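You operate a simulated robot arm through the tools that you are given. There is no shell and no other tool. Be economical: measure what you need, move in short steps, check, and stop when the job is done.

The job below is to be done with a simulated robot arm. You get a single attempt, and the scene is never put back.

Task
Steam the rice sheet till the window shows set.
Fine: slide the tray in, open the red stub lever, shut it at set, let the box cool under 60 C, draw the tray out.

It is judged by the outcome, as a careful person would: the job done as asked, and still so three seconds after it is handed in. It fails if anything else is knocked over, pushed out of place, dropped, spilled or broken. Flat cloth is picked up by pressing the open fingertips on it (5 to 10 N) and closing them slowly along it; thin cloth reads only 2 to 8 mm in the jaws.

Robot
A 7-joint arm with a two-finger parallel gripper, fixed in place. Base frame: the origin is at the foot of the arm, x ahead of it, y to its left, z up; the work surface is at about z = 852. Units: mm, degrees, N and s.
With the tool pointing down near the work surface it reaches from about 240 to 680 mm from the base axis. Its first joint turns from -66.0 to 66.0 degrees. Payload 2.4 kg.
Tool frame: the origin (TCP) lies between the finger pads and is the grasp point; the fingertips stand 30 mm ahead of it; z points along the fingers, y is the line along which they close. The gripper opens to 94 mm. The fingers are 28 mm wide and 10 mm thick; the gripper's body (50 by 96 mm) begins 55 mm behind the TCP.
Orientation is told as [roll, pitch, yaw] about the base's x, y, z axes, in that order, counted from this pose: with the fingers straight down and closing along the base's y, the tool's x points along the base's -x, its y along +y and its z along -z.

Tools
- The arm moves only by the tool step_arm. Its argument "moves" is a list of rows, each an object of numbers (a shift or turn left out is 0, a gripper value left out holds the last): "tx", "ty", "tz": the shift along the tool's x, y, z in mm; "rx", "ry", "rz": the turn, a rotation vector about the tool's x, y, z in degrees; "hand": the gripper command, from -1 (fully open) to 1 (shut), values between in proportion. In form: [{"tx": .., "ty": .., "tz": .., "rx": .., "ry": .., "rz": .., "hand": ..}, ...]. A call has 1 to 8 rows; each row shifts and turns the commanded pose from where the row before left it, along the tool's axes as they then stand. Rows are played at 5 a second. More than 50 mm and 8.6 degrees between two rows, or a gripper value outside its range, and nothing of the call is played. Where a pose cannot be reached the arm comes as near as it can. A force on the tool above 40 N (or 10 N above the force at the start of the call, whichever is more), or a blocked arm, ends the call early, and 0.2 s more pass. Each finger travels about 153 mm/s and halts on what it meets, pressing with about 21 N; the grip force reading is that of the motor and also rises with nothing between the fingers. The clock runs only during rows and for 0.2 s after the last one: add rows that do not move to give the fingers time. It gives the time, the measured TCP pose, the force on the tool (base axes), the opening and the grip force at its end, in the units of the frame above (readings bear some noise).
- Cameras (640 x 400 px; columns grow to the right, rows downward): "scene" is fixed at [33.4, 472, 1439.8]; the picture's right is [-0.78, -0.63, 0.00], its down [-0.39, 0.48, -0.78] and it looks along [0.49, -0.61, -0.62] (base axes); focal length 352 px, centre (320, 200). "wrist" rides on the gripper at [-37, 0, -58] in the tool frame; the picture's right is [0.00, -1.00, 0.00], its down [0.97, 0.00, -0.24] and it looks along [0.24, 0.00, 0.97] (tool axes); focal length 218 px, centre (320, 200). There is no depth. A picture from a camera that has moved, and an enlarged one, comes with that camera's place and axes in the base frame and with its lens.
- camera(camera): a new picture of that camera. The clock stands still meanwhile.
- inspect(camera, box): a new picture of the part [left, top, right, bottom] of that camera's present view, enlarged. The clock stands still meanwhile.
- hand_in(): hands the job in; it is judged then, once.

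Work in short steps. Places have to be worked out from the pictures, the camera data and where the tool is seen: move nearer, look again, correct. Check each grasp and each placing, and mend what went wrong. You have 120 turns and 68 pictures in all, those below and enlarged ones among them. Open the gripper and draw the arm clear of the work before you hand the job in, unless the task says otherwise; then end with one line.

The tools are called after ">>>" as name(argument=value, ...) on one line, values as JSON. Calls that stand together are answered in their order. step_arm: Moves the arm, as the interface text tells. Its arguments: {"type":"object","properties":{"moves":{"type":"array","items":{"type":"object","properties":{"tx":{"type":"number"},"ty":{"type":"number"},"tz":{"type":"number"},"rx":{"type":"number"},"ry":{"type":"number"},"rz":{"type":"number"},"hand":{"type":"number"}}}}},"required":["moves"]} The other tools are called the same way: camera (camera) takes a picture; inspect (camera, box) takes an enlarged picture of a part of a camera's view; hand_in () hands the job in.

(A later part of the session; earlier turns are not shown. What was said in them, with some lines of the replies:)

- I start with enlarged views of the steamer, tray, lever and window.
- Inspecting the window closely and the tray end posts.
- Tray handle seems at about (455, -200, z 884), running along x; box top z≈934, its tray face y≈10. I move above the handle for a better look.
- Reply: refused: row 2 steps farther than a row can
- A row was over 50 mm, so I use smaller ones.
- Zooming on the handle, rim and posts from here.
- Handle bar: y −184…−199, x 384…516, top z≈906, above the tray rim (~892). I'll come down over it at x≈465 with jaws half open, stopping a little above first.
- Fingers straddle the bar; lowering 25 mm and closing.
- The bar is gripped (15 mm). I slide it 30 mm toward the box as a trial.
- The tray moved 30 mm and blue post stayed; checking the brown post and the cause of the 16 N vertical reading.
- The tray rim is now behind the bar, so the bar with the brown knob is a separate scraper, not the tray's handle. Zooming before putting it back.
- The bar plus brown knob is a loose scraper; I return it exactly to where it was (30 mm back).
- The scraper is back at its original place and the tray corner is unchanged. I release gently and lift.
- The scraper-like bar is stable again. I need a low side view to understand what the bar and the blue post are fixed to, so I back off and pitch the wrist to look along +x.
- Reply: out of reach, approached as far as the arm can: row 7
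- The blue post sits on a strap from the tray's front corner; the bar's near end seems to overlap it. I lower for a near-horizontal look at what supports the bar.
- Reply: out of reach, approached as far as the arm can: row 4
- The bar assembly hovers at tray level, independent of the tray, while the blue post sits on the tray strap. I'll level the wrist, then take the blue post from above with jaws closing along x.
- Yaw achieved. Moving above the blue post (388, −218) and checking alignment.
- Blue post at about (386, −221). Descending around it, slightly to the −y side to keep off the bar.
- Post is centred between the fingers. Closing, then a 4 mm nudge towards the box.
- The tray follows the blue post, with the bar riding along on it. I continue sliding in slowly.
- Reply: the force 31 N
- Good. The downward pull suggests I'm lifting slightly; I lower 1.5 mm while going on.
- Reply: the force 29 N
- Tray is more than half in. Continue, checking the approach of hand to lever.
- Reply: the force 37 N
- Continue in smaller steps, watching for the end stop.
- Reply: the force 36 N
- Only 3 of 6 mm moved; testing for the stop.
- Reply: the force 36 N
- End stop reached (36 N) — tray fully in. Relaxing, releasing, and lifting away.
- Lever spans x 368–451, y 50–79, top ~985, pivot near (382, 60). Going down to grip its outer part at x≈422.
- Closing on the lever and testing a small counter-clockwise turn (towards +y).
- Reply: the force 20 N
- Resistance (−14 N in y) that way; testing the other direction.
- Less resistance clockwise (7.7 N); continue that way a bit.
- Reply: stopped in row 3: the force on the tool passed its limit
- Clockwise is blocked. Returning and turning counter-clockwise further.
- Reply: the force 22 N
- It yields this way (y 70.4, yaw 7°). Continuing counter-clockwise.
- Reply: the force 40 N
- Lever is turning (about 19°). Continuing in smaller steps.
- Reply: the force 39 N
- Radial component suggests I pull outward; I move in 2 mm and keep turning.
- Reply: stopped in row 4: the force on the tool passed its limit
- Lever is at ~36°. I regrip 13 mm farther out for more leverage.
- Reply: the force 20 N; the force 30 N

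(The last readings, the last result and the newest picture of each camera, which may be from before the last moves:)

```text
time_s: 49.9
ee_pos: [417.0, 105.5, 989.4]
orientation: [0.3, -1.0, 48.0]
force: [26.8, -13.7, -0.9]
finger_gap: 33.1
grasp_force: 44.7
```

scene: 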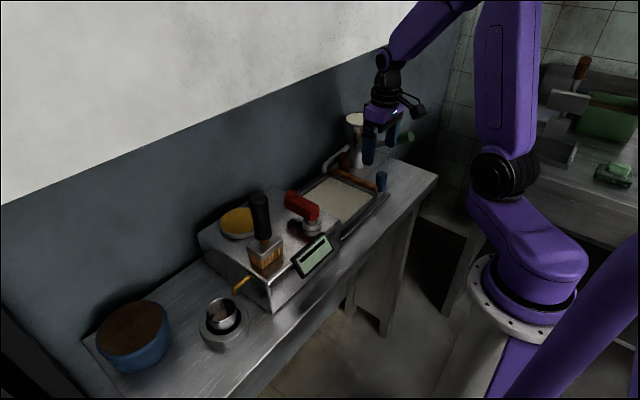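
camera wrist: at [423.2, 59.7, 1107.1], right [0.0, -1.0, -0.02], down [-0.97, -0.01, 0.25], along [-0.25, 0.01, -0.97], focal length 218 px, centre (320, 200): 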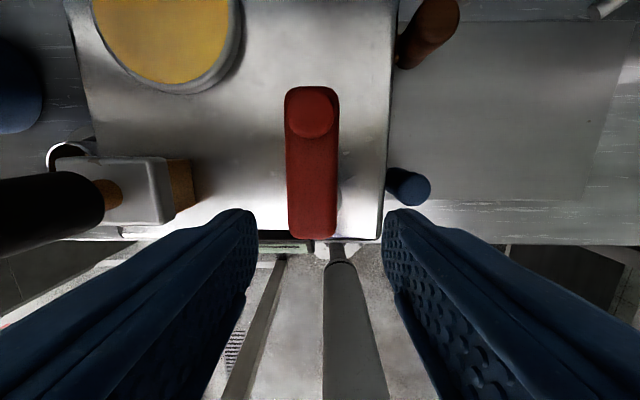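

Turning well (~50°). Continue to ~65°, then check the window and brush clearance.

>>> step_arm(moves=[{"ty": 3.8, "tx": 0.5, "rz": -4}, {}, {"ty": 3.8, "tx": 0.5, "rz": -4}, {}, {"ty": 3.8, "tx": 0.5, "rz": -4}, {}])

>>> inspect(camera="scene", box=[230, 140, 370, 285])

```text
time_s: 51.3
ee_pos: [407.3, 108.7, 990.2]
orientation: [0.1, -1.0, 59.9]
force: [27.4, -12.6, -9.3]
finger_gap: 33.4
grasp_force: 45.7
```

```text
2.76 times, centred on (300, 212) of scene
camera zoom: at [34.4, 471.7, 1439.9], right [-0.78, -0.63, 0.0], down [-0.39, 0.48, -0.78], along [0.49, -0.61, -0.62], focal length 970 px, centre (375, 166)
```

zoom: 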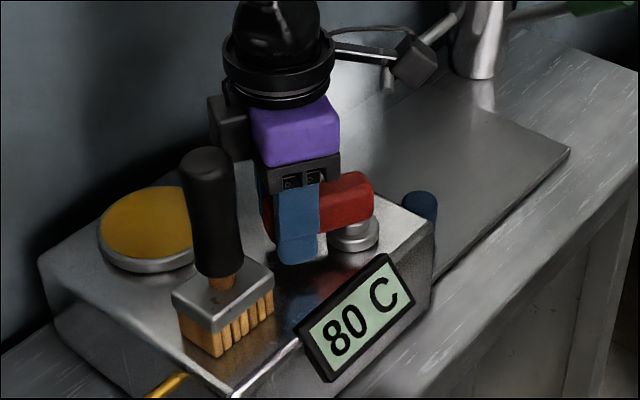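

The window reads 80 C: steam is on. I hold here, ready to shut, and watch.

>>> step_arm(moves=[{}, {}, {}, {}, {}, {}, {}, {}])

>>> inspect(camera="scene", box=[290, 220, 350, 285])

```text
time_s: 53.1
ee_pos: [408.3, 109.5, 989.7]
orientation: [0.2, -1.1, 59.9]
force: [25.3, -11.4, -6.7]
finger_gap: 33.6
grasp_force: 44.8
```

```text
6.15 times, centred on (320, 252) of scene
camera zoom: at [34.2, 471.7, 1439.9], right [-0.78, -0.63, 0.0], down [-0.39, 0.48, -0.78], along [0.49, -0.61, -0.62], focal length 2165 px, centre (320, -123)
```

zoom: 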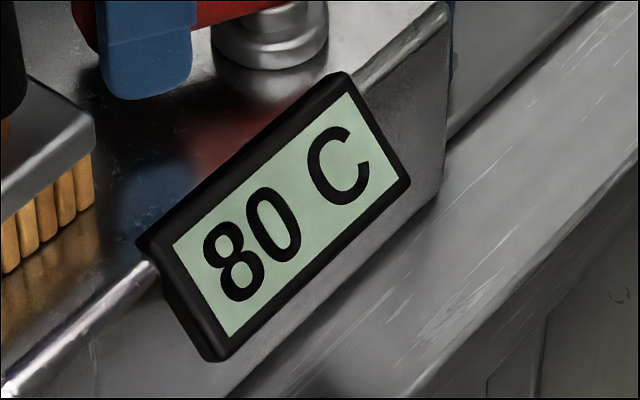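

>>> step_arm(moves=[{}, {}, {}, {}, {}, {}, {}, {}])

>>> step_arm(moves=[{}, {}, {}, {}, {}, {}, {}, {}])

>>> inspect(camera="scene", box=[290, 220, 350, 285])

```text
time_s: 54.9
ee_pos: [406.8, 109.2, 989.8]
orientation: [0.2, -1.1, 59.8]
force: [24.8, -10.7, -4.2]
finger_gap: 33.6
grasp_force: 45.1
```

```text
time_s: 56.7
ee_pos: [407.0, 109.6, 991.0]
orientation: [0.1, -1.0, 59.8]
force: [24.3, -8.8, -2.8]
finger_gap: 34.0
grasp_force: 45.6
```

```text
6.15 times, centred on (320, 252) of scene
camera zoom: at [34.1, 471.8, 1439.9], right [-0.78, -0.63, 0.0], down [-0.39, 0.48, -0.78], along [0.49, -0.61, -0.62], focal length 2165 px, centre (320, -123)
```

zoom: 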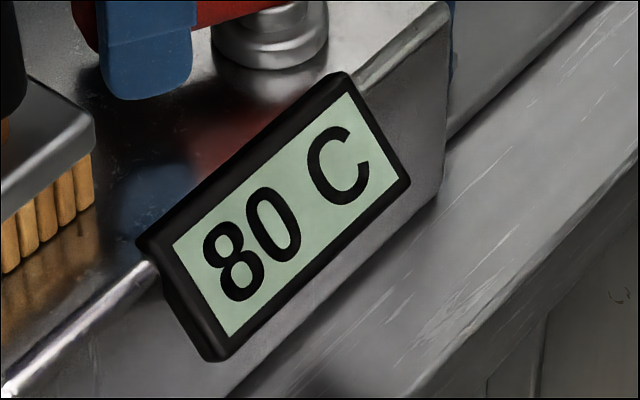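

80 C is steady, probably because of partial opening. I open farther by ~12°, still clear of the brush.

>>> step_arm(moves=[{"ty": 3.8, "tx": 0.6, "rz": -4}, {}, {"ty": 3.8, "tx": 0.6, "rz": -4}, {}, {"ty": 3.8, "tx": 0.6, "rz": -4}, {}, {}])

>>> inspect(camera="scene", box=[230, 140, 370, 285])

```text
time_s: 58.3
ee_pos: [396.4, 114.2, 990.5]
orientation: [-0.1, -1.2, 71.9]
force: [29.6, -5.4, -8.1]
finger_gap: 34.2
grasp_force: 44.4
```

```text
2.76 times, centred on (300, 212) of scene
camera zoom: at [34.4, 471.9, 1439.9], right [-0.78, -0.63, 0.0], down [-0.39, 0.48, -0.78], along [0.49, -0.61, -0.62], focal length 970 px, centre (375, 166)
```

zoom: 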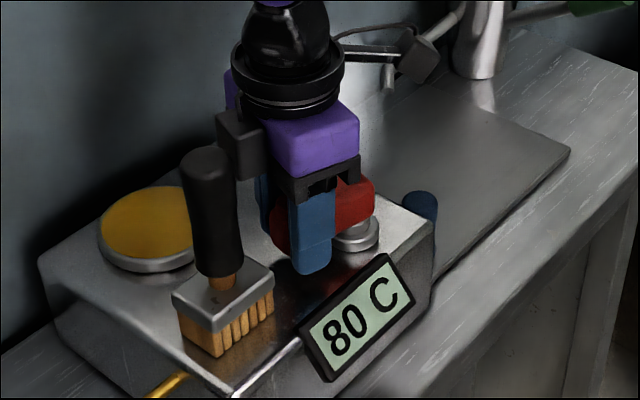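

>>> step_arm(moves=[{}, {}, {}, {}, {}, {}, {}, {}])

>>> step_arm(moves=[{}, {}, {}, {}, {}, {}, {}, {}])

>>> inspect(camera="scene", box=[290, 220, 350, 285])

```text
time_s: 60.1
ee_pos: [396.7, 114.4, 990.9]
orientation: [-0.1, -1.2, 71.8]
force: [26.6, -2.9, -7.2]
finger_gap: 34.4
grasp_force: 45.1
```

```text
time_s: 61.9
ee_pos: [395.7, 113.3, 990.3]
orientation: [-0.1, -1.1, 71.7]
force: [24.9, -1.9, -5.1]
finger_gap: 34.2
grasp_force: 44.7
```

```text
6.15 times, centred on (320, 252) of scene
camera zoom: at [34.2, 472.0, 1439.8], right [-0.78, -0.63, 0.0], down [-0.39, 0.48, -0.78], along [0.49, -0.61, -0.62], focal length 2165 px, centre (320, -123)
```

zoom: 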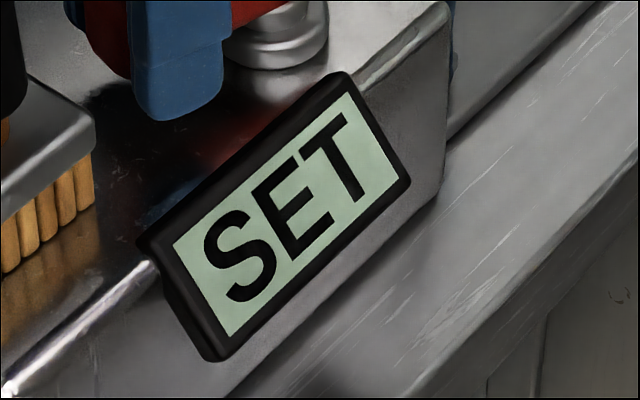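

SET shows. Shutting the lever now (clockwise).

>>> step_arm(moves=[{"ty": -6, "tx": 0.2, "rz": 6}, {"ty": -6, "tx": 0.2, "rz": 6}, {"ty": -6, "tx": 0.2, "rz": 6}, {"ty": -6, "tx": 0.2, "rz": 6}, {"ty": -6, "tx": 0.2, "rz": 6}, {"ty": -6, "tx": 0.2, "rz": 6}, {"ty": -6, "tx": 0.2, "rz": 6}, {"ty": -6, "tx": 0.2, "rz": 6}])

>>> step_arm(moves=[{"ty": -5, "tx": 0.2, "rz": 5}, {"ty": -5, "tx": 0.2, "rz": 5}, {"ty": -5, "tx": 0.2, "rz": 5}, {"ty": -4, "tx": 0.2, "rz": 4}, {}])

>>> inspect(camera="scene", box=[230, 140, 370, 285])

```text
time_s: 63.7
ee_pos: [429.2, 85.3, 990.1]
orientation: [1.0, -0.6, 23.5]
force: [4.8, 18.7, 12.9]
finger_gap: 32.5
grasp_force: 44.9
```

```text
time_s: 64.9
ee_pos: [434.1, 66.6, 989.7]
orientation: [1.2, -0.2, 4.5]
force: [4.8, 31.1, 21.6]
finger_gap: 32.9
grasp_force: 44.9
```

```text
2.76 times, centred on (300, 212) of scene
camera zoom: at [33.2, 472.9, 1439.5], right [-0.78, -0.63, 0.0], down [-0.39, 0.48, -0.78], along [0.49, -0.61, -0.62], focal length 970 px, centre (375, 166)
```

zoom: 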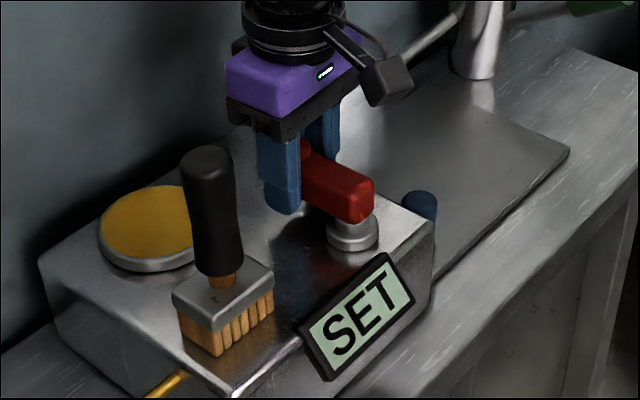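

Nearly shut; a final nudge to the closed stop.

>>> step_arm(moves=[{"ty": -2, "rz": 3}, {"ty": -1.5, "rz": 1.5}, {}, {}])

>>> step_arm(moves=[{"ty": 1, "hand": 0.3}, {"hand": 0.1}, {"hand": -0.1}, {}, {"tz": -30}, {"tz": -40}, {"tz": -30}, {}])

>>> inspect(camera="scene", box=[230, 140, 370, 285])

```text
time_s: 65.9
ee_pos: [433.7, 63.9, 990.7]
orientation: [1.0, -0.2, 0.4]
force: [-1.5, 34.7, 26.2]
finger_gap: 32.5
grasp_force: 45.0
```

```text
time_s: 67.7
ee_pos: [433.6, 60.1, 1091.1]
orientation: [1.0, -0.1, 0.2]
force: [-1.0, 1.0, 0.3]
finger_gap: 51.9
grasp_force: 0.1
```

```text
2.76 times, centred on (300, 212) of scene
camera zoom: at [33.4, 472.0, 1439.8], right [-0.78, -0.63, 0.0], down [-0.39, 0.48, -0.78], along [0.49, -0.61, -0.62], focal length 970 px, centre (375, 166)
```

zoom: 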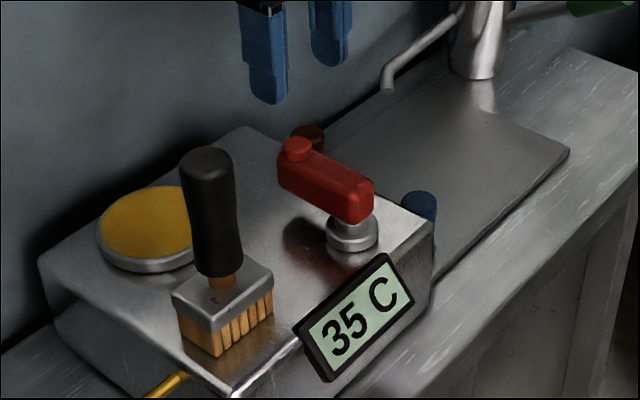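

Lever is shut and the window reads 35 C. Returning to the blue post.

>>> step_arm(moves=[{"tx": 24, "ty": -40}, {"tx": 24, "ty": -41}, {"rz": 8}, {"rz": 8}, {"rz": 8}, {"rz": 8}, {"rz": 8}, {"rz": 8}])

>>> step_arm(moves=[{"rz": 8}, {"rz": 8}, {"rz": 8}, {"rz": 8}, {"rz": 8}, {"rz": 2}, {"tz": 30}, {}])

>>> camera(camera="wrist")

```text
time_s: 69.5
ee_pos: [386.4, -21.4, 1087.0]
orientation: [0.7, 0.7, -47.9]
force: [-0.3, -0.5, -0.5]
finger_gap: 51.7
grasp_force: 0.0
```

```text
time_s: 71.3
ee_pos: [386.7, -20.8, 1055.9]
orientation: [0.1, 0.9, -89.8]
force: [0.0, -0.3, -0.2]
finger_gap: 51.9
grasp_force: 0.1
```

```text
18 pictures are left
camera wrist: at [386.7, -57.6, 1112.5], right [-1.0, 0.0, 0.0], down [0.0, 0.97, 0.26], along [0.0, 0.26, -0.97], focal length 218 px, centre (320, 200)
```

wrist: 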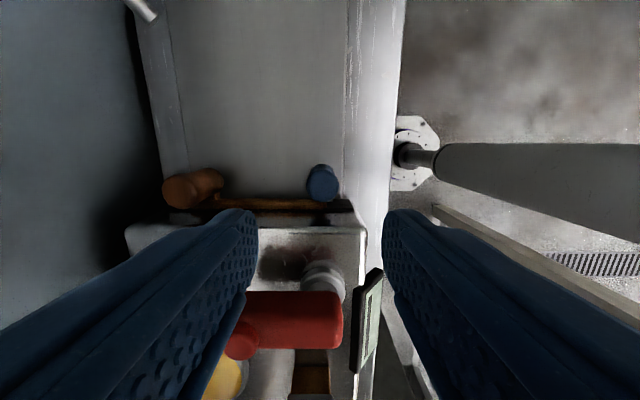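

The post is at (385, −21), as left. Descending and gripping.

>>> step_arm(moves=[{"ty": -1, "tz": 40}, {"tz": 40}, {"tz": 30}, {"tz": 26}, {}, {"hand": 0.3}, {"hand": 0.8}, {}])

>>> inspect(camera="scene", box=[270, 160, 370, 285])

```text
time_s: 73.1
ee_pos: [385.8, -19.1, 920.6]
orientation: [-0.2, 1.0, -89.8]
force: [-9.8, -1.4, -8.2]
finger_gap: 28.2
grasp_force: 44.8
```

```text
3.20 times, centred on (320, 222) of scene
camera zoom: at [33.2, 472.0, 1439.9], right [-0.78, -0.63, 0.0], down [-0.39, 0.48, -0.78], along [0.49, -0.61, -0.62], focal length 1126 px, centre (320, 128)
```

zoom: 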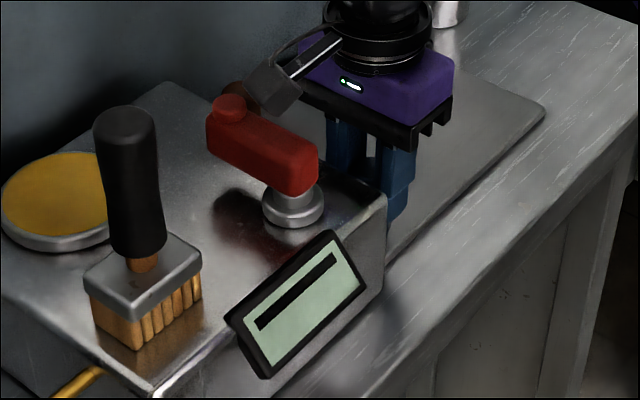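

Gripped; the window is back to idle. Drawing the tray out slowly and watching the bar.

>>> step_arm(moves=[{"tx": -5}, {"tx": -7}, {"tx": -8}, {"tx": -8}, {"tx": -8}, {}])

>>> inspect(camera="scene", box=[280, 130, 400, 255])

```text
time_s: 74.5
ee_pos: [383.8, -53.9, 920.8]
orientation: [0.0, 1.1, -89.8]
force: [-11.2, 4.4, -25.6]
finger_gap: 28.3
grasp_force: 45.0
```

```text
3.20 times, centred on (340, 192) of scene
camera zoom: at [33.4, 472.1, 1439.8], right [-0.78, -0.63, 0.0], down [-0.39, 0.48, -0.78], along [0.49, -0.61, -0.62], focal length 1126 px, centre (256, 224)
```

zoom: 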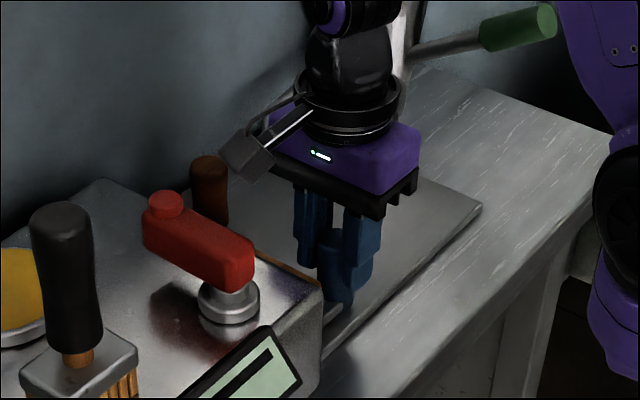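

Moving freely, the bar rides along. Continuing.

>>> step_arm(moves=[{"tx": -8}, {"tx": -8}, {"tx": -8}, {"tx": -8}, {"tx": -8}, {"tx": -8}, {}])

>>> step_arm(moves=[{"tx": -8}, {"tx": -8}, {"tx": -8}, {"tx": -8}, {"tx": -8}, {}])

>>> inspect(camera="scene", box=[280, 110, 420, 255])

```text
time_s: 76.1
ee_pos: [385.3, -102.2, 920.0]
orientation: [0.0, 1.0, -89.9]
force: [-15.9, 4.2, 28.7]
finger_gap: 28.2
grasp_force: 44.8
```

```text
time_s: 77.5
ee_pos: [385.1, -142.2, 919.5]
orientation: [-0.1, 1.0, -89.8]
force: [-17.3, 3.4, 35.7]
finger_gap: 28.3
grasp_force: 44.5
```

```text
2.76 times, centred on (350, 182) of scene
camera zoom: at [32.4, 472.3, 1439.8], right [-0.78, -0.63, 0.0], down [-0.39, 0.48, -0.78], along [0.49, -0.61, -0.62], focal length 970 px, centre (237, 248)
```

zoom: 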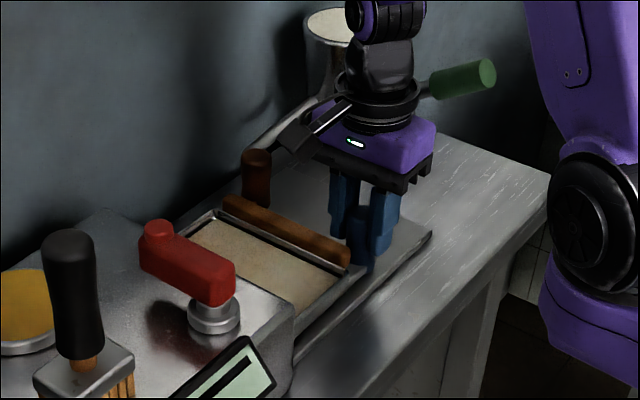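

>>> step_arm(moves=[{"tx": -8, "tz": -0.7, "ty": -0.7}, {"tx": -8}, {"tx": -8}, {"tx": -8}, {"tx": -8}, {}])

>>> step_arm(moves=[{"tx": -8}, {"tx": -8}, {"tx": -8}, {"tx": -6}, {}])

>>> step_arm(moves=[{"tx": -4}, {"tx": -4}, {}])

>>> inspect(camera="scene", box=[320, 140, 390, 205])

```text
time_s: 78.9
ee_pos: [384.8, -182.0, 919.5]
orientation: [-0.1, 1.1, -89.7]
force: [-9.2, 4.4, -0.5]
finger_gap: 28.3
grasp_force: 44.8
```

```text
time_s: 80.1
ee_pos: [384.2, -212.9, 919.6]
orientation: [0.0, 1.0, -89.8]
force: [-16.2, 4.2, 5.8]
finger_gap: 28.3
grasp_force: 45.3
```

```text
time_s: 80.9
ee_pos: [385.4, -219.3, 920.1]
orientation: [-0.2, 1.1, -89.7]
force: [-7.2, 4.8, 10.9]
finger_gap: 28.5
grasp_force: 45.7
stopped in row 3: the force on the tool passed its limit (the readings are from after the stop); the commanded pose is now the measured one
```

```text
6.15 times, centred on (355, 172) of scene
camera zoom: at [33.1, 472.2, 1439.8], right [-0.78, -0.63, 0.0], down [-0.39, 0.48, -0.78], along [0.49, -0.61, -0.62], focal length 2165 px, centre (105, 369)
```

zoom: 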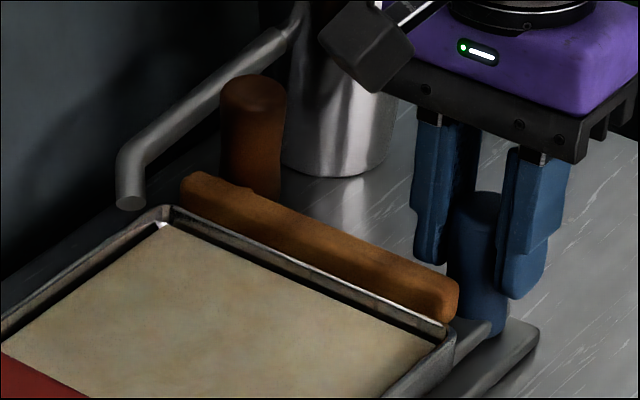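

Tray is back at its out stop, bar in its original place, and the sheet's colour shows it cooked. Releasing and lifting clear.

>>> step_arm(moves=[{"hand": 0.2}, {"hand": 0}, {"hand": -0.1}, {}, {"tz": -30}, {"tz": -40}, {"tz": -40}, {}])

>>> step_arm(moves=[{"tz": -40}, {"tz": -30}, {"ty": -40, "hand": -1}, {"ty": -20}, {}])

>>> camera(camera="scene")

>>> inspect(camera="scene", box=[190, 100, 430, 310])

```text
time_s: 82.7
ee_pos: [385.8, -222.5, 1027.1]
orientation: [0.0, 1.2, -89.8]
force: [-0.3, -0.9, 0.1]
finger_gap: 51.8
grasp_force: 0.1
```

```text
time_s: 83.9
ee_pos: [325.6, -222.3, 1098.2]
orientation: [-0.2, 1.1, -89.8]
force: [0.0, -0.3, -0.4]
finger_gap: 94.1
grasp_force: 0.1
```

```text
13 pictures are left
```

scene: 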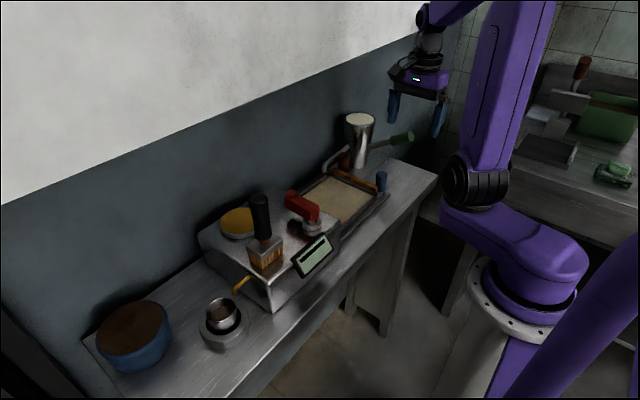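

```text
1.90 times, centred on (310, 205) of scene
camera zoom: at [33.4, 472.0, 1439.8], right [-0.78, -0.63, 0.0], down [-0.39, 0.48, -0.78], along [0.49, -0.61, -0.62], focal length 670 px, centre (339, 190)
```

zoom: 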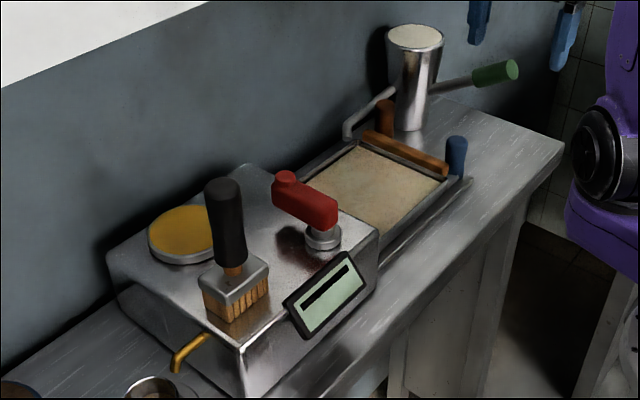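

Everything is in place: lever shut, box cooled, tray out with the cooked sheet, other items undisturbed. Handing in.

>>> hand_in()

```text
The job is handed in.
```

The rice sheet steamed until the window showed SET, the lever was then shut, the window read 35 C before I drew the tray out to its stop, and the wooden bar I first took for its handle (slid 30 mm, put back) looks to be in its original place.
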